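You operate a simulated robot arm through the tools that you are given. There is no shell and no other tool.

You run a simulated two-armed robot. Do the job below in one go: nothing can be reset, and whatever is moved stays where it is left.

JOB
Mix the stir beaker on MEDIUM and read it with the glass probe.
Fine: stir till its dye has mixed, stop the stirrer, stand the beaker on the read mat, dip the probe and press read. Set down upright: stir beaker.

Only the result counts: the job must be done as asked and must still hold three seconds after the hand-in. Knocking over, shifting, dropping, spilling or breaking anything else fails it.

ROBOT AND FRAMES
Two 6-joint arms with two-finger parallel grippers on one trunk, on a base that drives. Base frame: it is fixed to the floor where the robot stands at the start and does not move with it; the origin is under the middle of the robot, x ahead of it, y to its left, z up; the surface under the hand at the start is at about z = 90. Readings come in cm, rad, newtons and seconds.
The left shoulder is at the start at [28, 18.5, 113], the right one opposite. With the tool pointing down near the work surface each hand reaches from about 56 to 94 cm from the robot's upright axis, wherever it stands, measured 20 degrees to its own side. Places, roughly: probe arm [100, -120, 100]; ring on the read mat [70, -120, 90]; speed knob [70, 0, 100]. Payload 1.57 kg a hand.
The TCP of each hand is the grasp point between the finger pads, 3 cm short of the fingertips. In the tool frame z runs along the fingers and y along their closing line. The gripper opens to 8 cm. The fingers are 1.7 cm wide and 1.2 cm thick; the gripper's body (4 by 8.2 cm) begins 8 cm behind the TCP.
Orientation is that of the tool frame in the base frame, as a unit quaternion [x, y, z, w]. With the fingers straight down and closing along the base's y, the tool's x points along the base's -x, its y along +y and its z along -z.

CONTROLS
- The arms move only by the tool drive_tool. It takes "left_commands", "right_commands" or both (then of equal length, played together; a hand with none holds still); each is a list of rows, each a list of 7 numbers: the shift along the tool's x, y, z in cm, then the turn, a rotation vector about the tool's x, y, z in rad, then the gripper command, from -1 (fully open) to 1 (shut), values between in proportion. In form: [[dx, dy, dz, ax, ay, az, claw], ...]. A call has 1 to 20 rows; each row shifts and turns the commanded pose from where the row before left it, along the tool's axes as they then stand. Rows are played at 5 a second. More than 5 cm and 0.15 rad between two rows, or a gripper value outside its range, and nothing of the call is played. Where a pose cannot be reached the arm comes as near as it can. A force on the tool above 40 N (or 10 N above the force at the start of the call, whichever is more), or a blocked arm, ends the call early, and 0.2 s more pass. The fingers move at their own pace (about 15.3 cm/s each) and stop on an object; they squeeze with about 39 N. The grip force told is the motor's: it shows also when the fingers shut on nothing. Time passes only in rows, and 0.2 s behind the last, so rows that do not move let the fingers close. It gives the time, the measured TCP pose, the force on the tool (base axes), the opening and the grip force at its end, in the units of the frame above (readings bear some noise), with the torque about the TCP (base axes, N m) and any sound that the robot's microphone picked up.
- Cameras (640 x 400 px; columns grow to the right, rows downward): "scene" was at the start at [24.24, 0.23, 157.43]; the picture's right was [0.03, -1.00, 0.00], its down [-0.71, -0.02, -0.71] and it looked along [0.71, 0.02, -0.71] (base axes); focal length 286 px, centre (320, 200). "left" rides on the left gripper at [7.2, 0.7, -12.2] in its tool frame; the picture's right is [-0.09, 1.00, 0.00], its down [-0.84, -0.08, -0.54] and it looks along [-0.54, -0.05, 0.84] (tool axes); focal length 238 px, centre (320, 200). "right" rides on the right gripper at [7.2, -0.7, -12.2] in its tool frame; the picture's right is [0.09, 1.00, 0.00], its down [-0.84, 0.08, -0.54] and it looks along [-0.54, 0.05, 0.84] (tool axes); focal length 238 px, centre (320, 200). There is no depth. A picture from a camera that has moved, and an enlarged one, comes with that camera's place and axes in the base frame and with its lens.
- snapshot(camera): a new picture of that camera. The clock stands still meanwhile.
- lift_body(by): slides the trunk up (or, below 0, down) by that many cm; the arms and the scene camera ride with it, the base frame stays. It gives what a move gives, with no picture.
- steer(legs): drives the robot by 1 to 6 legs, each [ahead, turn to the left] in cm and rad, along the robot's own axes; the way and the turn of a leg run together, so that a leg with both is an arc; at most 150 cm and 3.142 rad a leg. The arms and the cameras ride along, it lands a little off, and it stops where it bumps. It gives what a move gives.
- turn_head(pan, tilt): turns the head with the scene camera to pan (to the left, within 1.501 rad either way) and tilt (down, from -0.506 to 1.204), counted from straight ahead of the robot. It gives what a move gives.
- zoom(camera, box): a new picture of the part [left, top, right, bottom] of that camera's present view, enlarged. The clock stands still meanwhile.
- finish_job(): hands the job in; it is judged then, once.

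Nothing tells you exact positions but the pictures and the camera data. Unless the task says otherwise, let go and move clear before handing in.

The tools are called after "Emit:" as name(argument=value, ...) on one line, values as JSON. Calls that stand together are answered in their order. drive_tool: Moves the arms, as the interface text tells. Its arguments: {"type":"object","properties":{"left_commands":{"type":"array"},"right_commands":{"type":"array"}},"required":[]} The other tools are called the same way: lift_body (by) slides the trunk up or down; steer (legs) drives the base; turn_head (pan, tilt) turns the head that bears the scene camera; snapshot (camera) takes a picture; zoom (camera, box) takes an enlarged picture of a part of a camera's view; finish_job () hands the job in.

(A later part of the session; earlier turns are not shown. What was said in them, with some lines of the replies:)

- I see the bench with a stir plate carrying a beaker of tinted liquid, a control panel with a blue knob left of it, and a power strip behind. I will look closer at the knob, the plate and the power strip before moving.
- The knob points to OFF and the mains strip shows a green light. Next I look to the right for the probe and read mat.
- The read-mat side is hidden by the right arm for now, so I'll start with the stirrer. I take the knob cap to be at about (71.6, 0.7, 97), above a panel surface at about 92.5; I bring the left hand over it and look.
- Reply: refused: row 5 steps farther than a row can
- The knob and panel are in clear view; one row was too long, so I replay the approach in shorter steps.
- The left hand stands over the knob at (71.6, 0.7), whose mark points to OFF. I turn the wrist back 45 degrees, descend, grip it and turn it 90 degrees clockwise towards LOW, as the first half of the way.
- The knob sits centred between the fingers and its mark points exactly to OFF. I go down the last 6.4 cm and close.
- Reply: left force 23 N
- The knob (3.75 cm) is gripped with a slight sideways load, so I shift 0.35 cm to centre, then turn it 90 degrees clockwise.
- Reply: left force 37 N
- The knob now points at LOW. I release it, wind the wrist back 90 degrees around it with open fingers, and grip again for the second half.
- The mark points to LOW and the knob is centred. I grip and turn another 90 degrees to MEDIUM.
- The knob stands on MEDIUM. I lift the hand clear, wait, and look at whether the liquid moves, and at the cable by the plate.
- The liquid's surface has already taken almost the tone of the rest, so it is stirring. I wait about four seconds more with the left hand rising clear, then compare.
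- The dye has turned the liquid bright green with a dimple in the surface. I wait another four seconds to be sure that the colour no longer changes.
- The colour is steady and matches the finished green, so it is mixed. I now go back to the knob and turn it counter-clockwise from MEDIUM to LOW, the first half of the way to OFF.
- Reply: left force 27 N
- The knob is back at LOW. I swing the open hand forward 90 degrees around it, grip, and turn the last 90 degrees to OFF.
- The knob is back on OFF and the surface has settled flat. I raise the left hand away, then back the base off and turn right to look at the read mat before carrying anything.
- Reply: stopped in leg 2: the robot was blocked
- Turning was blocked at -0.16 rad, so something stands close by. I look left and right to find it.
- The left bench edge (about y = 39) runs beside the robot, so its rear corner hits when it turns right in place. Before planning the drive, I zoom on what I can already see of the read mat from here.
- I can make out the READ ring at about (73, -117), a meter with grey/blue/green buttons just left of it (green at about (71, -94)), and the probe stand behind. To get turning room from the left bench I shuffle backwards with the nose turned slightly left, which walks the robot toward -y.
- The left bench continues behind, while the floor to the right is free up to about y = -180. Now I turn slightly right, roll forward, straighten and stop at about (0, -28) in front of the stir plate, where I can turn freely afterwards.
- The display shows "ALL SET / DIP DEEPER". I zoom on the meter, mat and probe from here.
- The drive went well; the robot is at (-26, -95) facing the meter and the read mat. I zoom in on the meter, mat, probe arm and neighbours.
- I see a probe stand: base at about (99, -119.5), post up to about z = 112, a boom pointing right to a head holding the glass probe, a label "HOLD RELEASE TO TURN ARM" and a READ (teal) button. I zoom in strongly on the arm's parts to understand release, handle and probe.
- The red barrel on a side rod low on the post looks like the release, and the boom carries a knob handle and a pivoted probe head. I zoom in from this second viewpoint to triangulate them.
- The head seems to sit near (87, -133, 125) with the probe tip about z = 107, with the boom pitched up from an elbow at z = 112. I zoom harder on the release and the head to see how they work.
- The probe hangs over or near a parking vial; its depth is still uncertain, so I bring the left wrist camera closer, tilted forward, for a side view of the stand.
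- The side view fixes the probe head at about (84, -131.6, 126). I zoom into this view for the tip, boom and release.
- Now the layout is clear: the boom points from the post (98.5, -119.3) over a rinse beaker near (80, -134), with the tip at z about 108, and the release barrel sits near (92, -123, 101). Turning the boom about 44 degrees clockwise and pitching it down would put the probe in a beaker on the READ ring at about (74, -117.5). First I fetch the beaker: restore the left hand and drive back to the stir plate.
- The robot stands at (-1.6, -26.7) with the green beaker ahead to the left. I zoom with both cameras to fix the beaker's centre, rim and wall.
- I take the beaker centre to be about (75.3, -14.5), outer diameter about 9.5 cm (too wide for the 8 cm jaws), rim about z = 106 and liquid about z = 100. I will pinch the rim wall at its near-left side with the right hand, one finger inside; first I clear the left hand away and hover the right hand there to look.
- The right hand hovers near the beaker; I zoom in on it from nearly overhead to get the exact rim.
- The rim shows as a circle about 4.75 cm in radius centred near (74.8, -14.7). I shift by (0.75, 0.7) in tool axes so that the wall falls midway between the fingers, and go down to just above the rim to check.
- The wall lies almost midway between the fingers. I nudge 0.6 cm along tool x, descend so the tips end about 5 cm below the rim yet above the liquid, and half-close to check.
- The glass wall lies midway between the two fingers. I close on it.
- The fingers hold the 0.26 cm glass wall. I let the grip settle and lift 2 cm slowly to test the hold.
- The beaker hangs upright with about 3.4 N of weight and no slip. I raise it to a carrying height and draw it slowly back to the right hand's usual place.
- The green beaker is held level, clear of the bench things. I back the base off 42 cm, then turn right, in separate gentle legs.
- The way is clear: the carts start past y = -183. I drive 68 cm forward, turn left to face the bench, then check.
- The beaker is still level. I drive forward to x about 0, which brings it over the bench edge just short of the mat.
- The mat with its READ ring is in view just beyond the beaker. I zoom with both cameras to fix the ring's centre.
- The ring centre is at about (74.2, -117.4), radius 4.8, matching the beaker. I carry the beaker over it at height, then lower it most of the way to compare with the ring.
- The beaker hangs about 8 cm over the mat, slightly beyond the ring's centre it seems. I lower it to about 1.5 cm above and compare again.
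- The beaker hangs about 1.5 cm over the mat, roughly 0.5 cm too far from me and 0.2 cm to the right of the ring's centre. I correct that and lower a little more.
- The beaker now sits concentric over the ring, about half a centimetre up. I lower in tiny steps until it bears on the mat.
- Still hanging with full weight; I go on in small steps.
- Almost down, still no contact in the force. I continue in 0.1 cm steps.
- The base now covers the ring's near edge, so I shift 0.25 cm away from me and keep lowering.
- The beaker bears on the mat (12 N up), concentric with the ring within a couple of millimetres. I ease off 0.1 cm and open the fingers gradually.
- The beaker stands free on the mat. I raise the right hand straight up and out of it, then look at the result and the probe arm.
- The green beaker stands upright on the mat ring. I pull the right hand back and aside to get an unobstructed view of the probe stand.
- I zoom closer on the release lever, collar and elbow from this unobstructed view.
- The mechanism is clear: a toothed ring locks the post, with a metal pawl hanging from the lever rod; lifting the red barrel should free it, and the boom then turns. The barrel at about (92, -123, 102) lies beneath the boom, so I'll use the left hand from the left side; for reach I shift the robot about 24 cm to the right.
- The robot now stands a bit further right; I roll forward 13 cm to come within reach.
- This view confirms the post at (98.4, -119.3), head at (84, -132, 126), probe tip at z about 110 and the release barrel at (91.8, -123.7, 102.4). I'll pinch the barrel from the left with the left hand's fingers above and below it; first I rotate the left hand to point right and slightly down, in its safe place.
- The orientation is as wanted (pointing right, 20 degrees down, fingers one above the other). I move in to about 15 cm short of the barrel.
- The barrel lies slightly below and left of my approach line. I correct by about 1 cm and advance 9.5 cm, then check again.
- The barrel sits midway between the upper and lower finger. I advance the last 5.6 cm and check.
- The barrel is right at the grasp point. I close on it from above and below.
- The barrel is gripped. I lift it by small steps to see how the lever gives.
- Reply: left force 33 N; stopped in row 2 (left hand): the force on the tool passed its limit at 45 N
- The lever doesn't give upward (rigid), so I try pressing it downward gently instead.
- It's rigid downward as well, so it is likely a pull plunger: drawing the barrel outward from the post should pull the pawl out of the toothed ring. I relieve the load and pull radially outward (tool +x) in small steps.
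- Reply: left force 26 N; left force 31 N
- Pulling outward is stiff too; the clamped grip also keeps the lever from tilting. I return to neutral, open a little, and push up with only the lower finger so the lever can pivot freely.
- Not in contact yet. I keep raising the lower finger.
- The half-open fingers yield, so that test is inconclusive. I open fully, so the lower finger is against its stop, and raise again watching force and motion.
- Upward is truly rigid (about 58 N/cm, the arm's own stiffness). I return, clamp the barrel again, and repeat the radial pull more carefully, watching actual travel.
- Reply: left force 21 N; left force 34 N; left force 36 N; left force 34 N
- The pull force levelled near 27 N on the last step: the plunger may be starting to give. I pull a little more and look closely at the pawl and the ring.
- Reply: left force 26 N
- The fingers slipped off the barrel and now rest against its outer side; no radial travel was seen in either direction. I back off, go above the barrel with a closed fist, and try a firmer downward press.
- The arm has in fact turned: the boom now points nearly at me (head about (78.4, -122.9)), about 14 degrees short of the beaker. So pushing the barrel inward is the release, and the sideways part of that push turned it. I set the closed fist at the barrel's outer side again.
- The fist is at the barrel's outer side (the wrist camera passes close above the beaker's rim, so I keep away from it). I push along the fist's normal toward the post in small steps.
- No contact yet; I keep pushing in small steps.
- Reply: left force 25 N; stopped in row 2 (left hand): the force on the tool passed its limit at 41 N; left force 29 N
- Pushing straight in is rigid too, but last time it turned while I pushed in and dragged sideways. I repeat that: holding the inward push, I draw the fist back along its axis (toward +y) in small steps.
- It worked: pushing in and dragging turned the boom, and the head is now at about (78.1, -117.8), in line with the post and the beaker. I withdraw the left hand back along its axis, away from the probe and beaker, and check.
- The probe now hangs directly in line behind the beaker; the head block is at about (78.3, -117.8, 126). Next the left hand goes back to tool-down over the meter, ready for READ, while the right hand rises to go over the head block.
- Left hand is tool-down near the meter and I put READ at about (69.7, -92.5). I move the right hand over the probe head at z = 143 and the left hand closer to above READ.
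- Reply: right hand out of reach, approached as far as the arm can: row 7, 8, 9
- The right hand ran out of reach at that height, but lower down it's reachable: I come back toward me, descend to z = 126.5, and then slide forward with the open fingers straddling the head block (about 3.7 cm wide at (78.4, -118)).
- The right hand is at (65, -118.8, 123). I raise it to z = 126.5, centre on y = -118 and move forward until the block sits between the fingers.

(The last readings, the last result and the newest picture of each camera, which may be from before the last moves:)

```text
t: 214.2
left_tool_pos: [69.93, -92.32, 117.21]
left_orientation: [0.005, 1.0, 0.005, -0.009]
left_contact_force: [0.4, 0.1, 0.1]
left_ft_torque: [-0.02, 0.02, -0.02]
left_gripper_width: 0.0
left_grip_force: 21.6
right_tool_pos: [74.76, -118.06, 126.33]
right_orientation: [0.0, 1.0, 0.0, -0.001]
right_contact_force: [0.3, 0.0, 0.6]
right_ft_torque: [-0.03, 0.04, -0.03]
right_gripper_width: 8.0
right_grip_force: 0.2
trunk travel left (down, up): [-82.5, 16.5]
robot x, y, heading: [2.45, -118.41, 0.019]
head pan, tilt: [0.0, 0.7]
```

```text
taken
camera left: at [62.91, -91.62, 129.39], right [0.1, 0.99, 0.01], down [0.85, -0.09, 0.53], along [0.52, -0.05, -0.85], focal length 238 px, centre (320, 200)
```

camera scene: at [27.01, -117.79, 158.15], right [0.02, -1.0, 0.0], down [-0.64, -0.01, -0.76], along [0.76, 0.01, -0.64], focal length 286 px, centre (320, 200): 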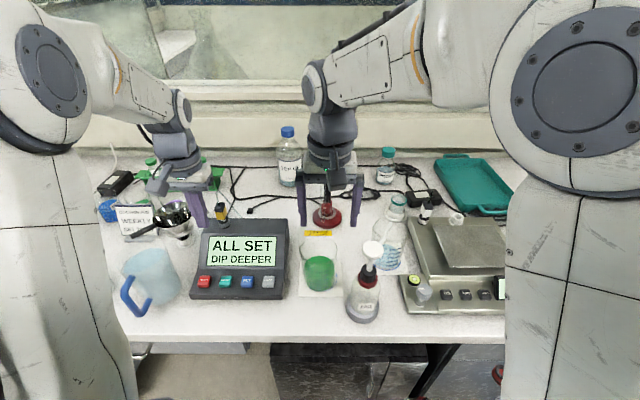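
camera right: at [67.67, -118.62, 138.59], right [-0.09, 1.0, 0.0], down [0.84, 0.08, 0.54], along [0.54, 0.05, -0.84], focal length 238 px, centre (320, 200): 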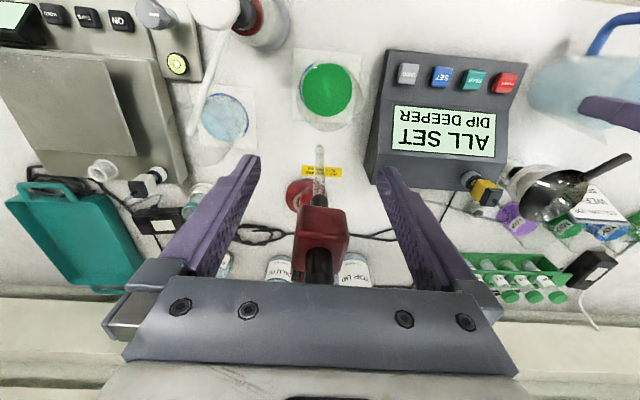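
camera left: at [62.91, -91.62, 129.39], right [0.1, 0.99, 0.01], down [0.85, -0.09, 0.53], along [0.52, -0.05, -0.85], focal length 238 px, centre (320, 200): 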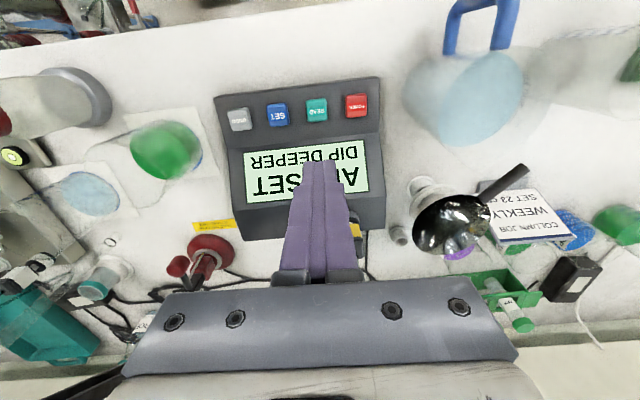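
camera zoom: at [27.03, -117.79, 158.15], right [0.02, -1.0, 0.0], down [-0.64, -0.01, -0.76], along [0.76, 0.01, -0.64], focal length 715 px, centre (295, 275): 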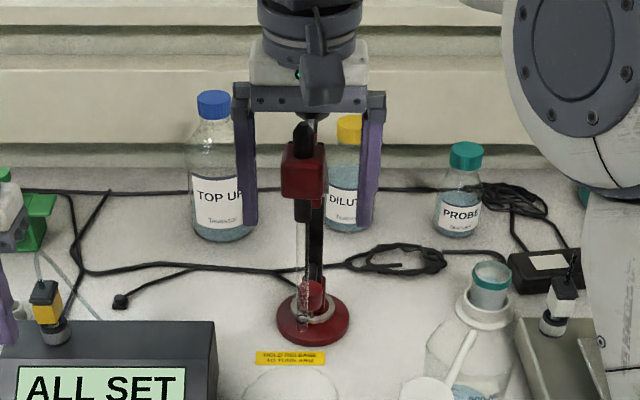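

The block is centred between the fingers, about 3.2 cm ahead. I move forward onto it and close gently.

Emit:
drive_tool(right_commands=[[-1.6, 0.15, 0, 0, 0, 0, -1], [-1.6, 0.15, 0, 0, 0, 0, -1], [0, 0, 0, 0, 0, 0, -1], [0, 0, 0, 0, 0, 0, -0.2], [0, 0, 0, 0, 0, 0, 0], [0, 0, 0, 0, 0, 0, 0.1]])

Emit:
snapshot(camera="right")

Emit:
zoom(camera="scene", box=[260, 90, 400, 250])

```text
t: 215.6
left_tool_pos: [69.75, -92.34, 117.15]
left_orientation: [0.006, 1.0, 0.005, -0.01]
left_contact_force: [-0.7, -0.2, 0.5]
left_ft_torque: [0.01, 0.02, 0.0]
left_gripper_width: 0.0
left_grip_force: 21.1
right_tool_pos: [77.9, -117.54, 126.3]
right_orientation: [-0.001, 1.0, 0.0, 0.0]
right_contact_force: [0.1, 0.7, 0.4]
right_ft_torque: [0.05, -0.04, -0.01]
right_gripper_width: 3.7
right_grip_force: 8.0
trunk travel left (down, up): [-82.5, 16.5]
robot x, y, heading: [2.07, -118.08, 0.015]
head pan, tilt: [0.0, 0.7]
```

```text
taken
camera right: at [70.91, -118.21, 138.6], right [-0.09, 1.0, 0.0], down [0.84, 0.08, 0.54], along [0.54, 0.05, -0.84], focal length 238 px, centre (320, 200)
```

right: 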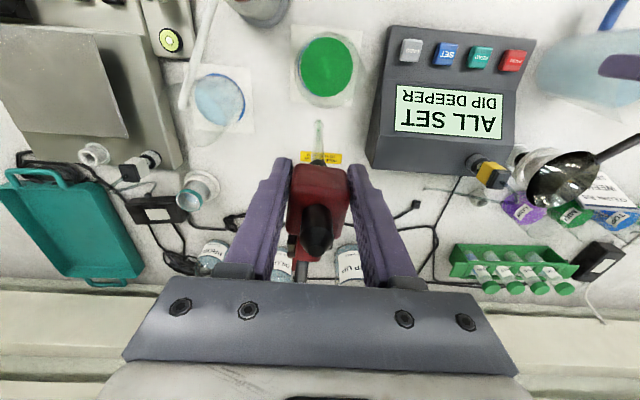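

```text
2.50 times, centred on (330, 170) of scene
camera zoom: at [27.0, -117.78, 158.15], right [0.02, -1.0, 0.0], down [-0.64, -0.01, -0.76], along [0.76, 0.01, -0.64], focal length 715 px, centre (295, 275)
```

zoom: 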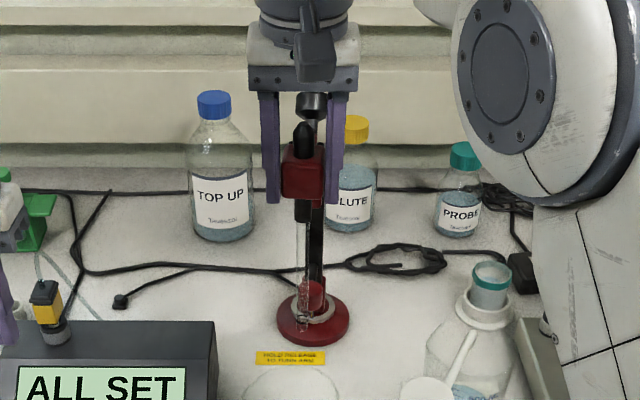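

The head block is held lightly (3.7 cm). I lower it along the boom's arc (down, and slightly toward me), first 3 cm, watching the forces.

Emit:
drive_tool(right_commands=[[0, 0, 0, 0, 0, 0, 0.3], [0.35, 0, 0.5, 0, 0, 0, 0.3], [0.35, 0, 0.5, 0, 0, 0, 0.3], [0, 0, 0, 0, 0, 0, 0.3]])

Emit:
drive_tool(right_commands=[[0.6, 0, 1, 0, 0, 0, 0.3], [0.54, 0, 1, 0, 0, 0, 0.3], [0, 0, 0, 0, 0, 0, 0.3]])

Emit:
snapshot(camera="right")

Emit:
zoom(camera="scene", box=[260, 90, 400, 310])

```text
t: 216.6
left_tool_pos: [69.91, -92.31, 117.23]
left_orientation: [0.006, 1.0, 0.005, -0.01]
left_contact_force: [-0.2, 0.3, 0.5]
left_ft_torque: [-0.03, -0.03, 0.02]
left_gripper_width: 0.0
left_grip_force: 21.0
right_tool_pos: [77.18, -117.56, 125.43]
right_orientation: [0.0, 1.0, 0.0, 0.0]
right_contact_force: [-4.5, 3.2, 4.6]
right_ft_torque: [0.11, -0.02, -0.22]
right_gripper_width: 3.6
right_grip_force: 43.1
trunk travel left (down, up): [-82.5, 16.5]
robot x, y, heading: [2.7, -118.24, 0.014]
head pan, tilt: [0.0, 0.7]
```

```text
t: 217.4
left_tool_pos: [69.84, -92.23, 117.27]
left_orientation: [0.005, 1.0, 0.004, -0.009]
left_contact_force: [0.3, 0.2, -0.9]
left_ft_torque: [0.0, 0.02, 0.03]
left_gripper_width: 0.01
left_grip_force: 21.3
right_tool_pos: [75.9, -117.61, 123.65]
right_orientation: [0.0, 1.0, 0.001, -0.002]
right_contact_force: [-20.9, 3.5, 15.5]
right_ft_torque: [-0.06, -0.44, -0.4]
right_gripper_width: 3.58
right_grip_force: 42.4
trunk travel left (down, up): [-82.5, 16.5]
robot x, y, heading: [2.67, -118.21, 0.009]
head pan, tilt: [0.0, 0.7]
```

```text
taken
camera right: at [68.88, -118.22, 135.82], right [-0.09, 1.0, 0.0], down [0.84, 0.08, 0.54], along [0.54, 0.05, -0.84], focal length 238 px, centre (320, 200)
```

right: 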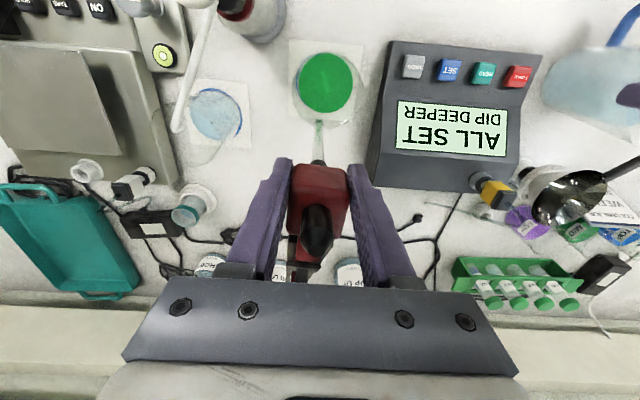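

```text
1.82 times, centred on (330, 200) of scene
camera zoom: at [26.77, -117.76, 158.2], right [0.02, -1.0, 0.0], down [-0.64, -0.01, -0.77], along [0.77, 0.01, -0.64], focal length 520 px, centre (302, 200)
```

zoom: 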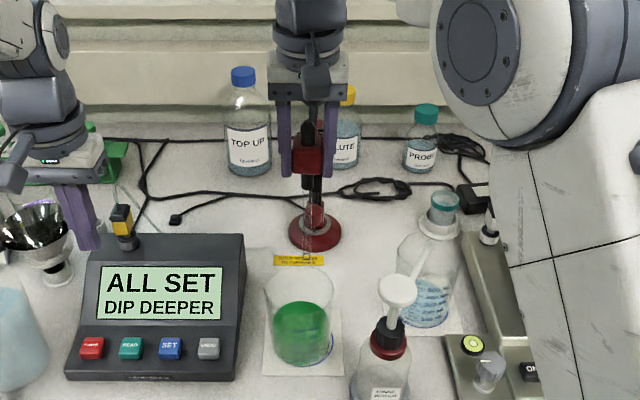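

The force is along the boom (compression), so the true arc swings further toward me than I assumed. I relieve that and continue with a steeper ratio, watching the tip against the beaker rim.

Emit:
drive_tool(right_commands=[[0.4, 0, 0, 0, 0, 0, 0.3], [0.35, 0, 0.5, 0, 0, 0, 0.3], [0.35, 0, 0.5, 0, 0, 0, 0.3], [0, 0, 0, 0, 0, 0, 0.3]])

Emit:
drive_tool(right_commands=[[0.32, 0, 0.5, 0, 0, 0, 0.3], [0.31, 0, 0.5, 0, 0, 0, 0.3], [0, 0, 0, 0, 0, 0, 0.3]])

Emit:
snapshot(camera="right")

Emit:
zoom(camera="scene", box=[270, 130, 370, 310])

Emit:
snapshot(camera="left")

```text
t: 218.4
left_tool_pos: [69.92, -92.25, 117.1]
left_orientation: [0.005, 1.0, 0.006, -0.01]
left_contact_force: [-0.1, -0.1, 0.6]
left_ft_torque: [0.02, 0.01, -0.02]
left_gripper_width: 0.02
left_grip_force: 21.5
right_tool_pos: [75.13, -117.68, 122.41]
right_orientation: [0.001, 1.0, 0.0, 0.0]
right_contact_force: [8.5, -0.6, -6.0]
right_ft_torque: [0.22, -0.12, -0.44]
right_gripper_width: 3.6
right_grip_force: 43.0
trunk travel left (down, up): [-82.5, 16.5]
robot x, y, heading: [2.63, -117.98, 0.018]
head pan, tilt: [0.0, 0.7]
```

```text
t: 219.2
left_tool_pos: [70.05, -92.49, 117.03]
left_orientation: [0.005, 1.0, 0.005, -0.011]
left_contact_force: [0.0, -0.6, 1.2]
left_ft_torque: [0.0, -0.01, 0.02]
left_gripper_width: 0.0
left_grip_force: 21.7
right_tool_pos: [74.8, -117.74, 121.23]
right_orientation: [0.001, 1.0, 0.0, 0.0]
right_contact_force: [19.0, -3.3, -8.2]
right_ft_torque: [-0.16, -0.82, -0.54]
right_gripper_width: 3.61
right_grip_force: 42.5
trunk travel left (down, up): [-82.5, 16.5]
robot x, y, heading: [2.59, -118.3, 0.012]
head pan, tilt: [0.0, 0.7]
```

```text
taken
camera right: at [67.61, -118.28, 133.51], right [-0.09, 1.0, 0.0], down [0.84, 0.08, 0.54], along [0.54, 0.05, -0.84], focal length 238 px, centre (320, 200)
```

right: 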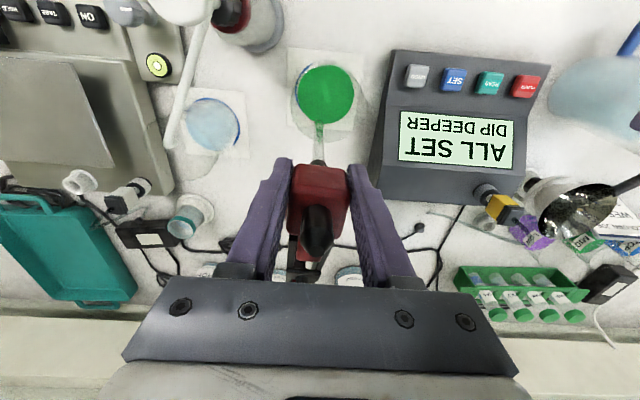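

```text
2.22 times, centred on (320, 220) of scene
camera zoom: at [27.17, -117.81, 158.12], right [0.02, -1.0, 0.0], down [-0.65, -0.01, -0.76], along [0.76, 0.01, -0.65], focal length 635 px, centre (320, 156)
```

zoom: 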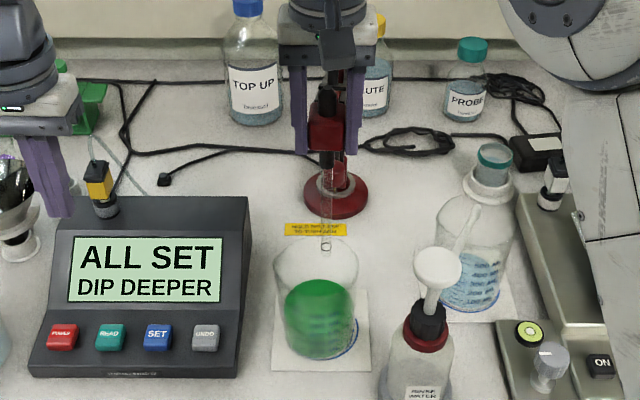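

```text
taken
camera left: at [63.03, -91.64, 129.33], right [0.1, 0.99, 0.01], down [0.85, -0.09, 0.52], along [0.52, -0.05, -0.85], focal length 238 px, centre (320, 200)
```

left: 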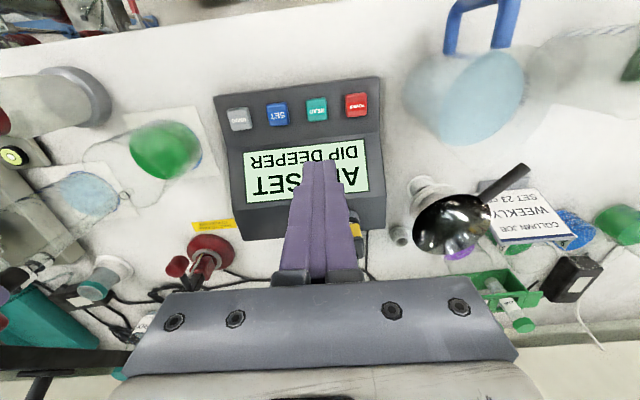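

Now it's in tension, so I overdid it slightly. I back off 0.3 cm toward the post while continuing down, adjusting by the force at each step.

Emit:
drive_tool(right_commands=[[-0.15, 0, 0.3, 0, 0, 0, 0.3], [-0.1, 0, 0.3, 0, 0, 0, 0.3], [0, 0, 0, 0, 0, 0, 0.3]])

Emit:
drive_tool(right_commands=[[0.2, 0, 0.5, 0, 0, 0, 0.3], [0.2, 0, 0.5, 0, 0, 0, 0.3], [0, 0, 0, 0, 0, 0, 0.3]])

Emit:
zoom(camera="scene", box=[270, 130, 370, 310])

Emit:
zoom(camera="right", box=[250, 40, 410, 200])

```text
t: 220.0
left_tool_pos: [69.78, -92.36, 117.1]
left_orientation: [0.006, 1.0, 0.006, -0.009]
left_contact_force: [-0.3, 0.0, -0.6]
left_ft_torque: [-0.01, 0.01, -0.02]
left_gripper_width: 0.01
left_grip_force: 21.7
right_tool_pos: [74.56, -117.62, 120.82]
right_orientation: [0.0, 1.0, 0.0, -0.003]
right_contact_force: [-5.3, -3.6, 3.4]
right_ft_torque: [-0.05, -0.68, -0.73]
right_gripper_width: 3.64
right_grip_force: 43.6
trunk travel left (down, up): [-82.5, 16.5]
robot x, y, heading: [2.47, -118.32, 0.014]
head pan, tilt: [0.0, 0.7]
```

```text
t: 220.8
left_tool_pos: [69.66, -92.38, 117.09]
left_orientation: [0.005, 1.0, 0.005, -0.008]
left_contact_force: [0.3, -1.1, -0.2]
left_ft_torque: [0.0, 0.01, -0.01]
left_gripper_width: 0.01
left_grip_force: 21.3
right_tool_pos: [74.19, -117.57, 119.93]
right_orientation: [-0.001, 1.0, 0.0, -0.002]
right_contact_force: [-14.2, 0.6, 5.5]
right_ft_torque: [0.18, 0.69, -0.42]
right_gripper_width: 3.63
right_grip_force: 42.3
trunk travel left (down, up): [-82.5, 16.5]
robot x, y, heading: [2.65, -118.07, 0.015]
head pan, tilt: [0.0, 0.7]
```

```text
2.22 times, centred on (320, 220) of scene
camera zoom: at [26.88, -117.78, 158.17], right [0.02, -1.0, 0.0], down [-0.64, -0.01, -0.77], along [0.77, 0.01, -0.64], focal length 635 px, centre (320, 156)
```

zoom: 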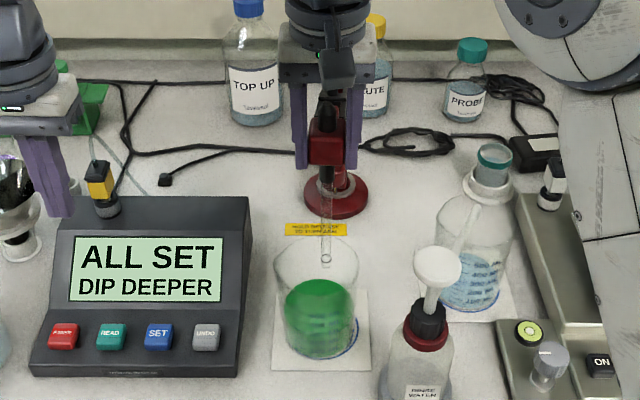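

```text
2.50 times, centred on (330, 120) of right
camera zoom: at [67.09, -118.26, 132.13], right [-0.09, 1.0, 0.0], down [0.84, 0.08, 0.54], along [0.54, 0.05, -0.84], focal length 596 px, centre (295, 400)
```

zoom: 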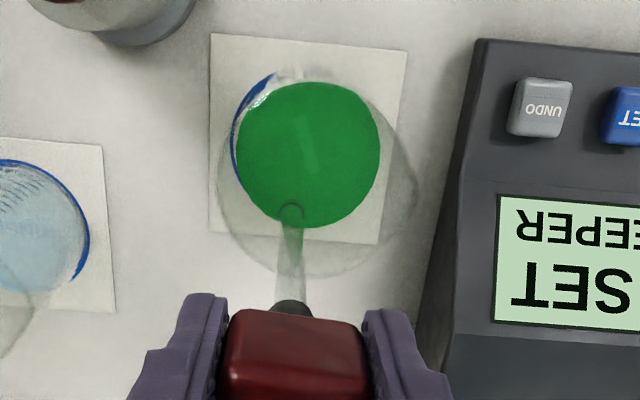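

The tip is now at rim height and well inside the rim (about 1.8 cm off the centre). I keep lowering with small corrections.

Emit:
drive_tool(right_commands=[[0.35, 0, 0.5, 0, 0, 0, 0.3], [0.25, 0, 0.5, 0, 0, 0, 0.3], [0, 0, 0, 0, 0, 0, 0.3]])

Emit:
drive_tool(right_commands=[[0.2, 0, 0.5, 0, 0, 0, 0.3], [0.2, 0, 0.5, 0, 0, 0, 0.3], [0, 0, 0, 0, 0, 0, 0.3]])

Emit:
zoom(camera="right", box=[250, 40, 410, 200])

Emit:
zoom(camera="scene", box=[270, 130, 370, 310])

```text
t: 221.6
left_tool_pos: [69.82, -92.31, 117.2]
left_orientation: [0.007, 1.0, 0.006, -0.01]
left_contact_force: [-0.3, 1.0, 1.3]
left_ft_torque: [-0.02, 0.01, -0.01]
left_gripper_width: 0.0
left_grip_force: 21.0
right_tool_pos: [73.71, -117.79, 118.77]
right_orientation: [0.0, 1.0, 0.001, 0.0]
right_contact_force: [-1.8, 1.9, 0.5]
right_ft_torque: [0.22, 0.01, -0.28]
right_gripper_width: 3.58
right_grip_force: 42.7
trunk travel left (down, up): [-82.5, 16.5]
robot x, y, heading: [2.46, -118.11, 0.013]
head pan, tilt: [0.0, 0.7]
```

```text
t: 222.4
left_tool_pos: [69.96, -92.39, 117.08]
left_orientation: [0.006, 1.0, 0.005, -0.009]
left_contact_force: [-0.4, 0.0, -0.6]
left_ft_torque: [0.01, -0.05, 0.0]
left_gripper_width: 0.02
left_grip_force: 21.5
right_tool_pos: [73.51, -117.89, 117.99]
right_orientation: [0.001, 1.0, 0.0, 0.001]
right_contact_force: [10.2, -1.7, -2.6]
right_ft_torque: [-0.03, -0.45, -0.42]
right_gripper_width: 3.56
right_grip_force: 42.6
trunk travel left (down, up): [-82.5, 16.5]
robot x, y, heading: [2.24, -118.07, 0.015]
head pan, tilt: [0.0, 0.7]
```

```text
2.50 times, centred on (330, 120) of right
camera zoom: at [66.38, -118.38, 130.09], right [-0.09, 1.0, 0.0], down [0.84, 0.08, 0.54], along [0.54, 0.05, -0.84], focal length 596 px, centre (295, 400)
```

zoom: 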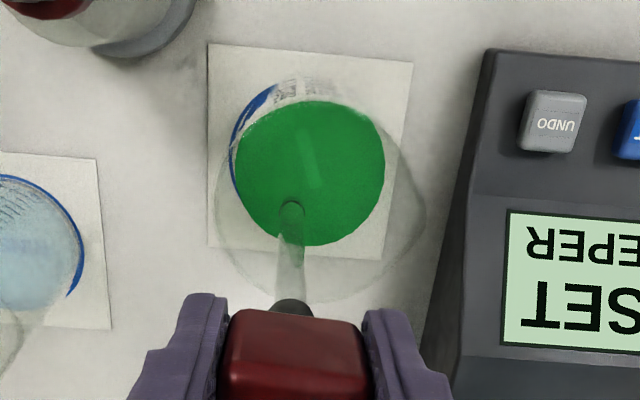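

```text
2.22 times, centred on (320, 220) of scene
camera zoom: at [27.09, -117.8, 158.13], right [0.02, -1.0, 0.0], down [-0.64, -0.01, -0.76], along [0.76, 0.01, -0.64], focal length 635 px, centre (320, 156)
```

zoom: 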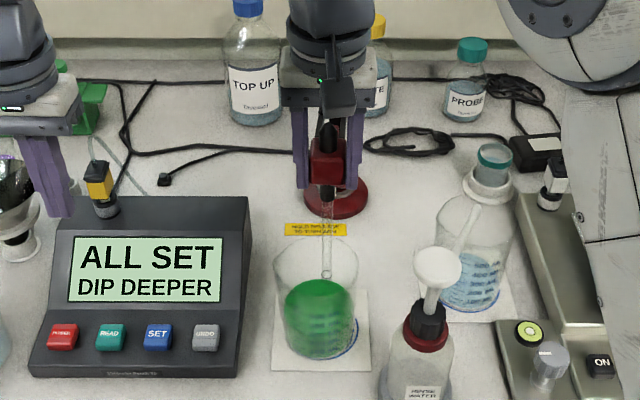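

The probe is inside the beaker mouth and the forces are small. I go on down with a decreasing horizontal share.

Emit:
drive_tool(right_commands=[[0, 0, 0.5, 0, 0, 0, 0.3], [0.05, 0, 0.5, 0, 0, 0, 0.3], [0, 0, 0, 0, 0, 0, 0.3]])

Emit:
drive_tool(right_commands=[[0.1, 0, 0.5, 0, 0, 0, 0.3], [0.08, 0, 0.5, 0, 0, 0, 0.3], [0, 0, 0, 0, 0, 0, 0.3]])

Emit:
drive_tool(right_commands=[[0.08, 0, 0.5, 0, 0, 0, 0.3], [0.07, 0, 0.5, 0, 0, 0, 0.3], [0, 0, 0, 0, 0, 0, 0.3]])

Emit:
zoom(camera="scene", box=[270, 130, 370, 310])

```text
t: 223.2
left_tool_pos: [69.94, -92.31, 117.12]
left_orientation: [0.005, 1.0, 0.005, -0.009]
left_contact_force: [-0.8, 0.0, 0.1]
left_ft_torque: [0.03, -0.01, 0.01]
left_gripper_width: 0.0
left_grip_force: 20.7
right_tool_pos: [73.19, -117.84, 116.77]
right_orientation: [0.001, 1.0, 0.001, -0.002]
right_contact_force: [3.9, -3.7, 0.0]
right_ft_torque: [-0.08, -0.93, -0.76]
right_gripper_width: 3.61
right_grip_force: 42.8
trunk travel left (down, up): [-82.5, 16.5]
robot x, y, heading: [2.37, -118.03, 0.017]
head pan, tilt: [0.0, 0.7]
```

```text
t: 224.0
left_tool_pos: [69.96, -92.33, 117.05]
left_orientation: [0.005, 1.0, 0.006, -0.01]
left_contact_force: [0.1, -0.1, 0.6]
left_ft_torque: [0.03, 0.02, -0.01]
left_gripper_width: 0.02
left_grip_force: 21.1
right_tool_pos: [73.12, -117.77, 115.77]
right_orientation: [0.001, 1.0, 0.0, -0.001]
right_contact_force: [5.2, -4.0, 0.3]
right_ft_torque: [-0.03, 0.03, -0.91]
right_gripper_width: 3.61
right_grip_force: 42.6
trunk travel left (down, up): [-82.5, 16.5]
robot x, y, heading: [2.25, -118.22, 0.013]
head pan, tilt: [0.0, 0.7]
```

```text
t: 224.8
left_tool_pos: [69.86, -92.42, 117.1]
left_orientation: [0.006, 1.0, 0.006, -0.01]
left_contact_force: [-0.1, -0.2, -1.0]
left_ft_torque: [0.0, -0.01, 0.02]
left_gripper_width: 0.0
left_grip_force: 21.5
right_tool_pos: [72.86, -117.87, 114.78]
right_orientation: [-0.001, 1.0, -0.001, -0.001]
right_contact_force: [5.3, -3.3, 0.8]
right_ft_torque: [0.05, 0.05, -0.7]
right_gripper_width: 3.62
right_grip_force: 42.1
trunk travel left (down, up): [-82.5, 16.5]
robot x, y, heading: [2.2, -117.99, 0.017]
head pan, tilt: [0.0, 0.7]
```

```text
2.22 times, centred on (320, 220) of scene
camera zoom: at [27.04, -117.81, 158.15], right [0.02, -1.0, 0.0], down [-0.64, -0.01, -0.76], along [0.76, 0.01, -0.64], focal length 635 px, centre (320, 156)
```

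zoom: 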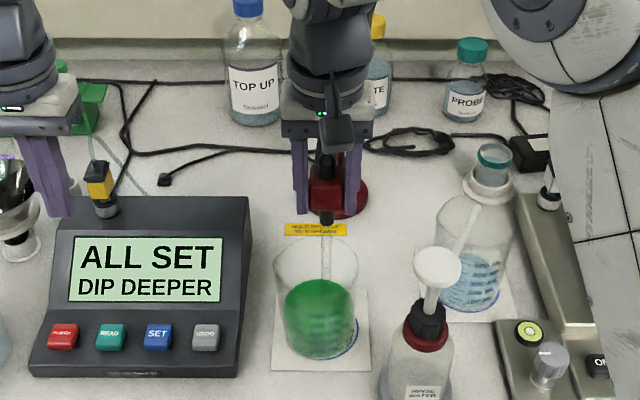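

Forces are low and the tip is about to enter the liquid. I continue a centimetre at a time, watching the display.

Emit:
drive_tool(right_commands=[[0.05, 0, 0.5, 0, 0, 0, 0.3], [0.03, 0, 0.5, 0, 0, 0, 0.3], [0, 0, 0, 0, 0, 0, 0.3]])

Emit:
drive_tool(right_commands=[[0.02, 0, 0.5, 0, 0, 0, 0.3], [0, 0, 0.5, 0, 0, 0, 0.3], [0, 0, 0, 0, 0, 0, 0.3]])

Emit:
zoom(camera="scene", box=[230, 130, 370, 310])

Emit:
zoom(camera="right", box=[250, 40, 410, 200])

```text
t: 225.6
left_tool_pos: [69.96, -92.39, 117.07]
left_orientation: [0.006, 1.0, 0.005, -0.01]
left_contact_force: [0.1, 0.0, -0.2]
left_ft_torque: [-0.03, 0.01, -0.02]
left_gripper_width: 0.01
left_grip_force: 21.4
right_tool_pos: [72.78, -117.68, 113.78]
right_orientation: [0.0, 1.0, 0.0, -0.001]
right_contact_force: [3.8, -2.2, 0.7]
right_ft_torque: [0.03, -0.31, -0.54]
right_gripper_width: 3.58
right_grip_force: 42.8
trunk travel left (down, up): [-82.5, 16.5]
robot x, y, heading: [2.49, -118.13, 0.013]
head pan, tilt: [0.0, 0.7]
```

```text
t: 226.4
left_tool_pos: [69.9, -92.29, 117.12]
left_orientation: [0.005, 1.0, 0.005, -0.01]
left_contact_force: [-0.3, 0.3, 1.1]
left_ft_torque: [0.01, 0.0, -0.03]
left_gripper_width: 0.0
left_grip_force: 20.7
right_tool_pos: [72.61, -117.78, 112.74]
right_orientation: [0.001, 1.0, 0.0, -0.001]
right_contact_force: [6.9, -0.6, 0.5]
right_ft_torque: [0.07, 0.29, -0.52]
right_gripper_width: 3.6
right_grip_force: 42.7
trunk travel left (down, up): [-82.5, 16.5]
robot x, y, heading: [2.7, -118.38, 0.014]
head pan, tilt: [0.0, 0.7]
```

```text
2.22 times, centred on (300, 220) of scene
camera zoom: at [27.05, -117.8, 158.14], right [0.02, -1.0, 0.0], down [-0.64, -0.01, -0.76], along [0.76, 0.01, -0.64], focal length 635 px, centre (364, 156)
```

zoom: 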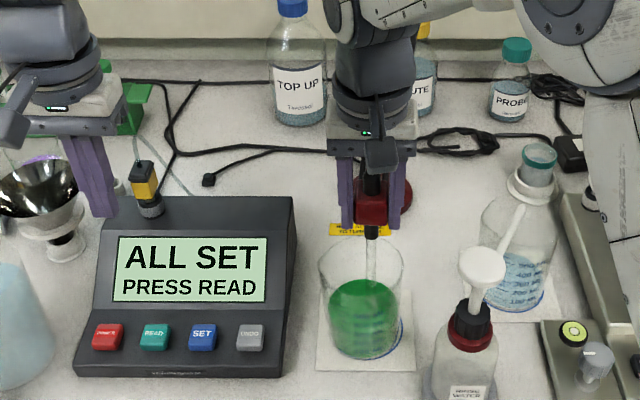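

```text
2.50 times, centred on (330, 120) of right
camera zoom: at [65.72, -118.35, 125.08], right [-0.09, 1.0, 0.0], down [0.84, 0.08, 0.54], along [0.54, 0.05, -0.84], focal length 596 px, centre (295, 400)
```

zoom: 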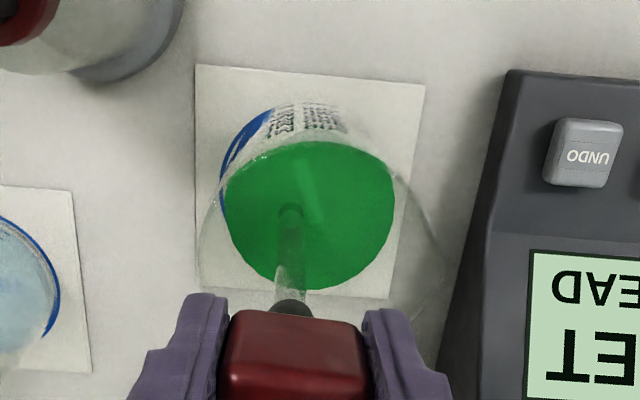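

The display now says "PRESS READ". I lower 0.6 cm more for margin and hold the probe with the right hand, while the left fist comes down over READ.

Emit:
drive_tool(left_commands=[[0, -0.2, 3, 0, 0, 0, 1], [0, -0.2, 4, 0, 0, 0, 1], [0, 0, 4, 0, 0, 0, 1], [0, 0, 4, 0, 0, 0, 1], [0, 0, 0, 0, 0, 0, 1]], right_commands=[[0, 0, 0.3, 0, 0, 0, 0.3], [0, 0, 0.3, 0, 0, 0, 0.3], [0, 0, 0, 0, 0, 0, 0.3], [0, 0, 0, 0, 0, 0, 0.3], [0, 0, 0, 0, 0, 0, 0.3]])

Emit:
snapshot(camera="left")

Emit:
zoom(camera="scene", box=[180, 170, 360, 310])

```text
t: 227.6
left_tool_pos: [69.36, -92.48, 102.3]
left_orientation: [0.006, 1.0, 0.005, -0.01]
left_contact_force: [1.1, -0.4, -0.7]
left_ft_torque: [-0.02, 0.04, -0.01]
left_gripper_width: 0.0
left_grip_force: 20.9
right_tool_pos: [72.87, -117.92, 112.12]
right_orientation: [0.0, 1.0, 0.0, -0.001]
right_contact_force: [8.6, -1.0, -1.4]
right_ft_torque: [-0.02, -0.37, -0.4]
right_gripper_width: 3.59
right_grip_force: 42.9
trunk travel left (down, up): [-82.5, 16.5]
robot x, y, heading: [2.2, -118.28, 0.017]
head pan, tilt: [0.0, 0.7]
```

```text
taken
camera left: at [62.43, -91.94, 114.56], right [0.1, 0.99, 0.01], down [0.85, -0.09, 0.53], along [0.52, -0.05, -0.85], focal length 238 px, centre (320, 200)
```

left: 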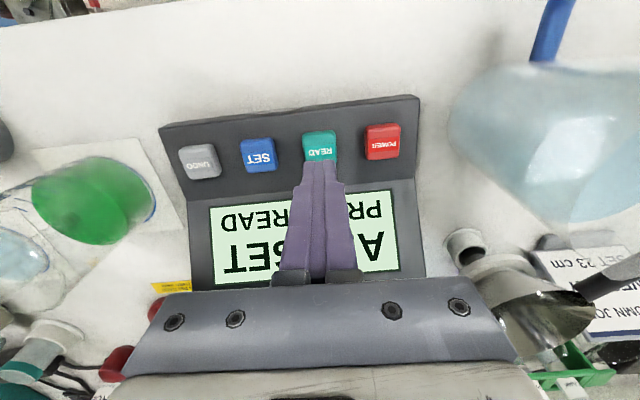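

```text
2.86 times, centred on (270, 240) of scene
camera zoom: at [27.06, -117.8, 158.14], right [0.02, -1.0, 0.0], down [-0.64, -0.01, -0.76], along [0.76, 0.01, -0.64], focal length 817 px, centre (463, 86)
```

zoom: 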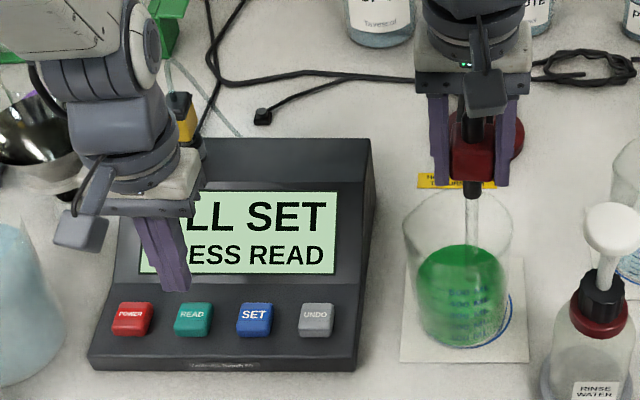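

The fist is centred over READ. I descend to just above it, then press in small steps.

Emit:
drive_tool(left_commands=[[0, 0, 1.5, 0, 0, 0, 1], [0, 0, 1.5, 0, 0, 0, 1], [0, 0, 1, 0, 0, 0, 1], [0, 0, 0, 0, 0, 0, 1]])

Emit:
drive_tool(left_commands=[[0, 0, 0.4, 0, 0, 0, 1], [0, 0, 0.3, 0, 0, 0, 1], [0, 0, 0, 0, 0, 0, 1]])

Emit:
zoom(camera="scene", box=[180, 170, 360, 310])

Emit:
snapshot(camera="left")

```text
t: 228.6
left_tool_pos: [69.51, -92.65, 98.28]
left_orientation: [0.005, 1.0, 0.005, -0.01]
left_contact_force: [-0.4, -0.2, 0.1]
left_ft_torque: [-0.03, 0.0, -0.02]
left_gripper_width: 0.0
left_grip_force: 21.3
right_tool_pos: [72.77, -117.81, 112.13]
right_orientation: [0.001, 1.0, 0.0, 0.0]
right_contact_force: [9.7, -3.1, -1.2]
right_ft_torque: [-0.04, -0.09, -0.55]
right_gripper_width: 3.57
right_grip_force: 42.8
trunk travel left (down, up): [-82.5, 16.5]
robot x, y, heading: [2.5, -117.71, 0.017]
head pan, tilt: [0.0, 0.7]
```

```text
t: 229.4
left_tool_pos: [69.41, -92.57, 97.63]
left_orientation: [0.005, 1.0, 0.004, -0.01]
left_contact_force: [-0.2, 0.5, -1.2]
left_ft_torque: [0.03, -0.02, 0.0]
left_gripper_width: 0.01
left_grip_force: 21.1
right_tool_pos: [72.89, -117.96, 112.18]
right_orientation: [0.0, 1.0, 0.0, 0.0]
right_contact_force: [9.4, -3.0, -1.9]
right_ft_torque: [-0.01, -0.02, -0.67]
right_gripper_width: 3.61
right_grip_force: 42.9
trunk travel left (down, up): [-82.5, 16.5]
robot x, y, heading: [1.88, -118.13, 0.021]
head pan, tilt: [0.0, 0.7]
```

```text
2.86 times, centred on (270, 240) of scene
camera zoom: at [27.07, -117.82, 158.14], right [0.02, -1.0, 0.0], down [-0.64, -0.01, -0.76], along [0.76, 0.01, -0.64], focal length 817 px, centre (463, 86)
```

zoom: 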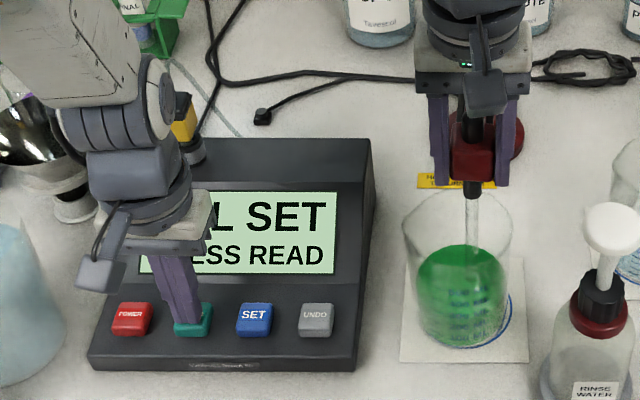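

```text
taken
camera left: at [62.45, -91.88, 109.88], right [0.1, 0.99, 0.01], down [0.85, -0.09, 0.52], along [0.52, -0.05, -0.85], focal length 238 px, centre (320, 200)
```

left: 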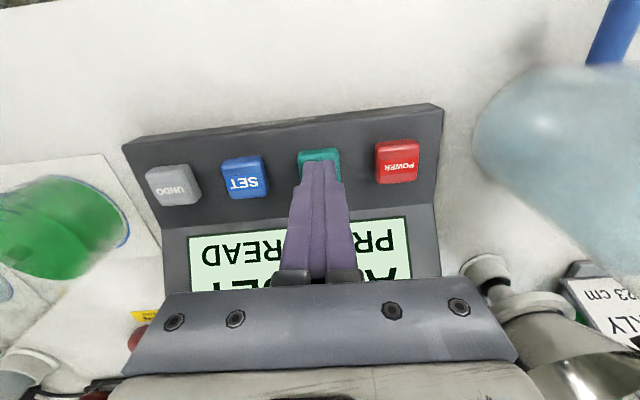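

The fist is just above READ, a touch too far back. I shift 0.4 cm toward me and press.

Emit:
drive_tool(left_commands=[[0.4, 0, 0, 0, 0, 0, 1], [0, 0, 0.4, 0, 0, 0, 1], [0, 0, 0.3, 0, 0, 0, 1], [0, 0, 0, 0, 0, 0, 1]])

Emit:
drive_tool(left_commands=[[0, 0, 0.3, 0, 0, 0, 1], [0, 0, 0.3, 0, 0, 0, 1], [0, 0, 0, 0, 0, 0, 1]])

Emit:
zoom(camera="scene", box=[180, 170, 360, 310])

```text
t: 230.4
left_tool_pos: [69.03, -92.54, 96.84]
left_orientation: [0.005, 1.0, 0.005, -0.01]
left_contact_force: [0.9, -0.3, 2.6]
left_ft_torque: [0.01, -0.06, 0.02]
left_gripper_width: 0.01
left_grip_force: 21.2
right_tool_pos: [72.71, -117.83, 112.21]
right_orientation: [0.001, 1.0, 0.0, -0.001]
right_contact_force: [8.8, -3.7, -1.6]
right_ft_torque: [-0.04, 0.02, -0.65]
right_gripper_width: 3.59
right_grip_force: 43.0
trunk travel left (down, up): [-82.5, 16.5]
robot x, y, heading: [2.55, -117.96, 0.015]
head pan, tilt: [0.0, 0.7]
heard: click
```

```text
t: 231.2
left_tool_pos: [69.1, -92.67, 96.36]
left_orientation: [0.004, 1.0, 0.006, -0.009]
left_contact_force: [-3.1, -2.7, 30.0]
left_ft_torque: [-0.12, 0.0, 0.0]
left_gripper_width: 0.0
left_grip_force: 20.9
right_tool_pos: [72.77, -117.88, 112.3]
right_orientation: [0.0, 1.0, 0.002, 0.0]
right_contact_force: [16.9, -2.0, -1.5]
right_ft_torque: [-0.06, 0.81, -0.52]
right_gripper_width: 3.57
right_grip_force: 42.5
trunk travel left (down, up): [-82.5, 16.5]
robot x, y, heading: [2.24, -118.07, 0.019]
head pan, tilt: [0.0, 0.7]
```

```text
2.86 times, centred on (270, 240) of scene
camera zoom: at [26.98, -117.88, 158.19], right [0.02, -1.0, 0.0], down [-0.64, -0.01, -0.77], along [0.76, 0.01, -0.64], focal length 817 px, centre (463, 86)
```

zoom: 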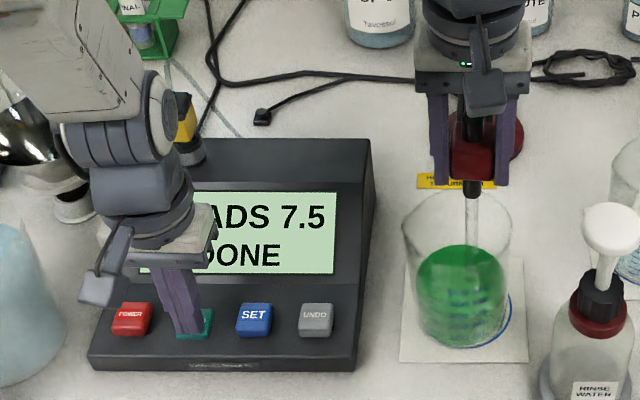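

The meter reads "READS 7.5 / DONE". I lift the left fist straight up off the button, then open the right hand gently and check that the boom stays where it is.

Emit:
drive_tool(left_commands=[[0, 0, -1, 0, 0, 0, 1], [0, 0, -2, 0, 0, 0, 1], [0, 0, -4, 0, 0, 0, 1], [0, 0, -4, 0, 0, 0, 1], [0, 0, -4, 0, 0, 0, 1], [0, 0, -4, 0, 0, 0, 1], [0, 0, 0, 0, 0, 0, 1]])

Emit:
drive_tool(right_commands=[[-0.1, 0, 0, 0, 0, 0, 0.2], [0, 0, 0, 0, 0, 0, 0.05], [0, 0, 0, 0, 0, 0, -0.1], [0, 0, 0, 0, 0, 0, -0.3], [0, 0, 0, 0, 0, 0, -0.3]])

Emit:
zoom(camera="scene", box=[180, 130, 380, 310])

Emit:
snapshot(camera="right")

```text
t: 232.8
left_tool_pos: [69.32, -92.65, 115.26]
left_orientation: [0.005, 1.0, 0.006, -0.01]
left_contact_force: [-0.2, -1.0, 0.0]
left_ft_torque: [0.0, 0.0, 0.0]
left_gripper_width: 0.0
left_grip_force: 21.1
right_tool_pos: [72.81, -117.91, 112.11]
right_orientation: [0.001, 1.0, 0.0, -0.002]
right_contact_force: [8.3, -3.3, -1.3]
right_ft_torque: [-0.01, 0.08, -0.59]
right_gripper_width: 3.61
right_grip_force: 43.5
trunk travel left (down, up): [-82.5, 16.5]
robot x, y, heading: [2.11, -118.22, 0.017]
head pan, tilt: [0.0, 0.7]
```

```text
t: 234.0
left_tool_pos: [69.31, -92.75, 115.19]
left_orientation: [0.005, 1.0, 0.005, -0.009]
left_contact_force: [0.5, 0.1, 0.7]
left_ft_torque: [0.0, 0.04, -0.02]
left_gripper_width: 0.01
left_grip_force: 21.6
right_tool_pos: [72.84, -117.75, 112.13]
right_orientation: [0.001, 1.0, 0.0, -0.001]
right_contact_force: [-0.6, 0.0, -0.3]
right_ft_torque: [0.01, 0.01, 0.02]
right_gripper_width: 5.21
right_grip_force: 0.1
trunk travel left (down, up): [-82.5, 16.5]
robot x, y, heading: [2.23, -118.3, 0.018]
head pan, tilt: [0.0, 0.7]
```

```text
2.22 times, centred on (280, 220) of scene
camera zoom: at [27.0, -117.8, 158.15], right [0.02, -1.0, 0.0], down [-0.64, -0.01, -0.76], along [0.76, 0.01, -0.64], focal length 635 px, centre (409, 156)
```

zoom: 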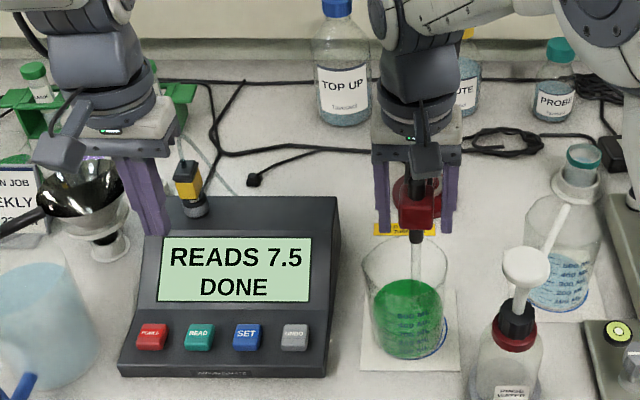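

```text
taken
camera right: at [65.82, -118.38, 124.42], right [-0.09, 1.0, 0.0], down [0.84, 0.08, 0.54], along [0.54, 0.05, -0.84], focal length 238 px, centre (320, 200)
```

right: 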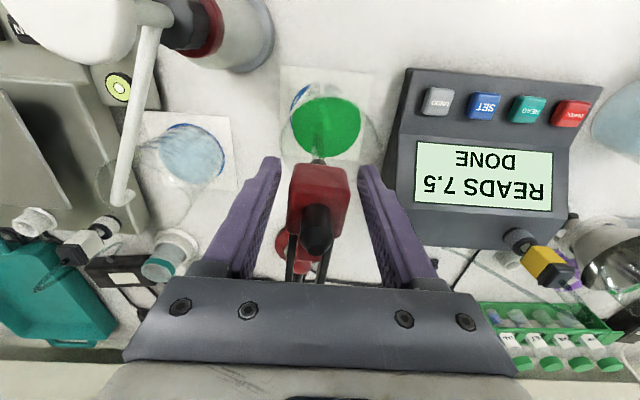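

The boom stays put and the reading stands: "READS 7.5 / DONE". I open the right hand fully, raise it clear of the head and draw both hands away.

Emit:
drive_tool(right_commands=[[0, 0, 0, 0, 0, 0, -1], [0, 0, 0, 0, 0, 0, -1], [0, 0, -2, 0, 0, 0, -1], [0, 0, -3, 0, 0, 0, -1], [0, 0, -3, 0, 0, 0, -1], [0, 0, -3, 0, 0, 0, -1], [0, 0, -3, 0, 0, 0, -1], [0, 0, -3, 0, 0, 0, -1], [0, 0, 0, 0, 0, 0, -1]])

Emit:
drive_tool(left_commands=[[2, 1, -2, 0, 0, 0, 1], [2, 2, -2, 0, 0, 0, 1], [2, 2, -2, 0, 0, 0, 1], [2, 2, -2, 0, 0, 0, 1], [2, 2, -2, 0, 0, 0, 1], [0, 0, 0, 0, 0, 0, 1]], right_commands=[[3, 0, 0, 0, 0, 0, -1], [3, -1, 0, 0, 0, 0, -1], [3, -2, 0, 0, 0, 0, -1], [3, -3, 0, 0, 0, 0, -1], [3, -3, 0, 0, 0, 0, -1], [0, 0, 0, 0, 0, 0, -1]])

Emit:
snapshot(camera="scene")

Emit:
zoom(camera="scene", box=[180, 110, 420, 310])

Emit:
snapshot(camera="right")

```text
t: 236.0
left_tool_pos: [69.29, -92.83, 115.28]
left_orientation: [0.005, 1.0, 0.005, -0.01]
left_contact_force: [-0.3, 0.1, -0.3]
left_ft_torque: [0.03, 0.0, -0.01]
left_gripper_width: 0.0
left_grip_force: 21.2
right_tool_pos: [73.11, -117.66, 129.24]
right_orientation: [0.0, 1.0, -0.001, -0.001]
right_contact_force: [0.4, -0.2, 0.3]
right_ft_torque: [-0.01, 0.01, 0.02]
right_gripper_width: 8.0
right_grip_force: 0.0
trunk travel left (down, up): [-82.5, 16.5]
robot x, y, heading: [2.65, -118.02, 0.017]
head pan, tilt: [0.0, 0.7]
```

```text
t: 237.4
left_tool_pos: [59.5, -83.83, 125.39]
left_orientation: [0.005, 1.0, 0.005, -0.01]
left_contact_force: [-0.4, -0.9, 0.7]
left_ft_torque: [0.01, -0.07, 0.01]
left_gripper_width: 0.01
left_grip_force: 21.2
right_tool_pos: [57.94, -126.81, 129.29]
right_orientation: [0.0, 1.0, 0.0, -0.001]
right_contact_force: [-0.5, 0.4, 0.4]
right_ft_torque: [-0.01, -0.03, 0.05]
right_gripper_width: 8.0
right_grip_force: 0.1
trunk travel left (down, up): [-82.5, 16.5]
robot x, y, heading: [2.31, -118.11, 0.018]
head pan, tilt: [0.0, 0.7]
```

```text
taken
camera scene: at [26.95, -117.82, 158.16], right [0.02, -1.0, 0.0], down [-0.64, -0.01, -0.77], along [0.77, 0.01, -0.64], focal length 286 px, centre (320, 200)
```

scene: 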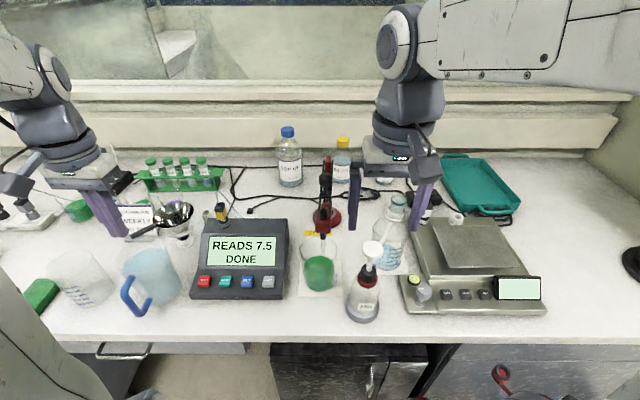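

```text
2.00 times, centred on (300, 210) of scene
camera zoom: at [26.95, -117.82, 158.16], right [0.02, -1.0, 0.0], down [-0.64, -0.01, -0.77], along [0.77, 0.01, -0.64], focal length 572 px, centre (360, 180)
```

zoom: 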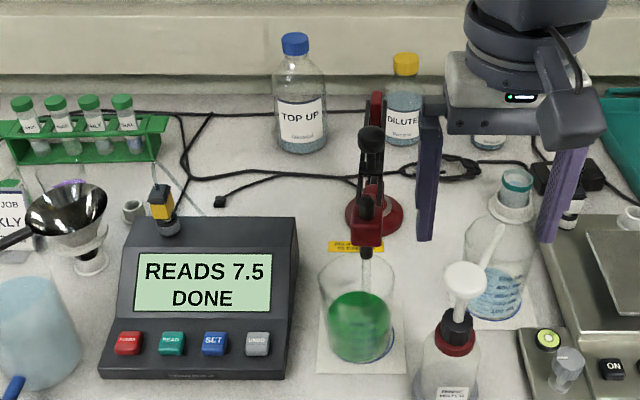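

```text
taken
camera right: at [50.77, -127.44, 141.53], right [-0.09, 1.0, 0.0], down [0.84, 0.08, 0.54], along [0.54, 0.05, -0.84], focal length 238 px, centre (320, 200)
```

right: 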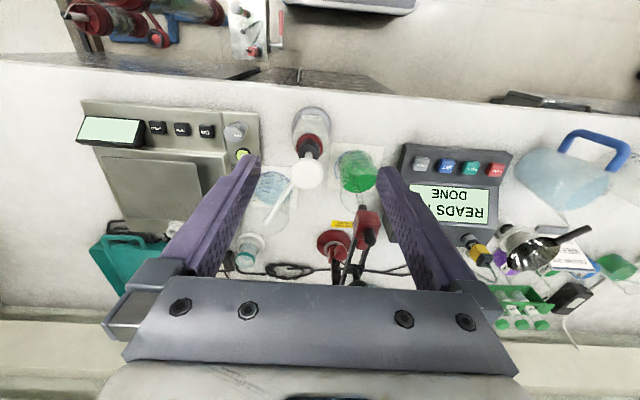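

The meter shows "READS 7.5 / DONE". The green beaker stands upright on the read mat with the probe in it. The stirrer knob is on OFF, both hands are clear and nothing else has been disturbed, so I hand the job in.

Emit:
finish_job()

```text
The job is handed in.
```

I mixed the stir beaker on MEDIUM and read it with the glass probe. The meter showed "READS 7.5 / DONE", and I've handed the job in.

- **Stirring:** The beaker stirred on MEDIUM until the liquid was an even green and stayed that way for about four seconds. I then turned the knob back to OFF.
- **Beaker:** It stands upright on the read mat, a few millimetres off the centre of the ring. I saw no spill.
- **Probe:** The boom was turned over the mat and lowered until the meter changed from "DIP DEEPER" to "PRESS READ". Pressing READ gave a click, then the reading.
- **Release lever:** It took several tries to find how the boom's release works, with forces up to about 45 N on the lever, and my fingers slipped off it once. I saw no damage.
- **As left:** The probe is still in the beaker, and the boom held its position after I let go. Both hands are clear, and nothing else looked knocked over or moved.
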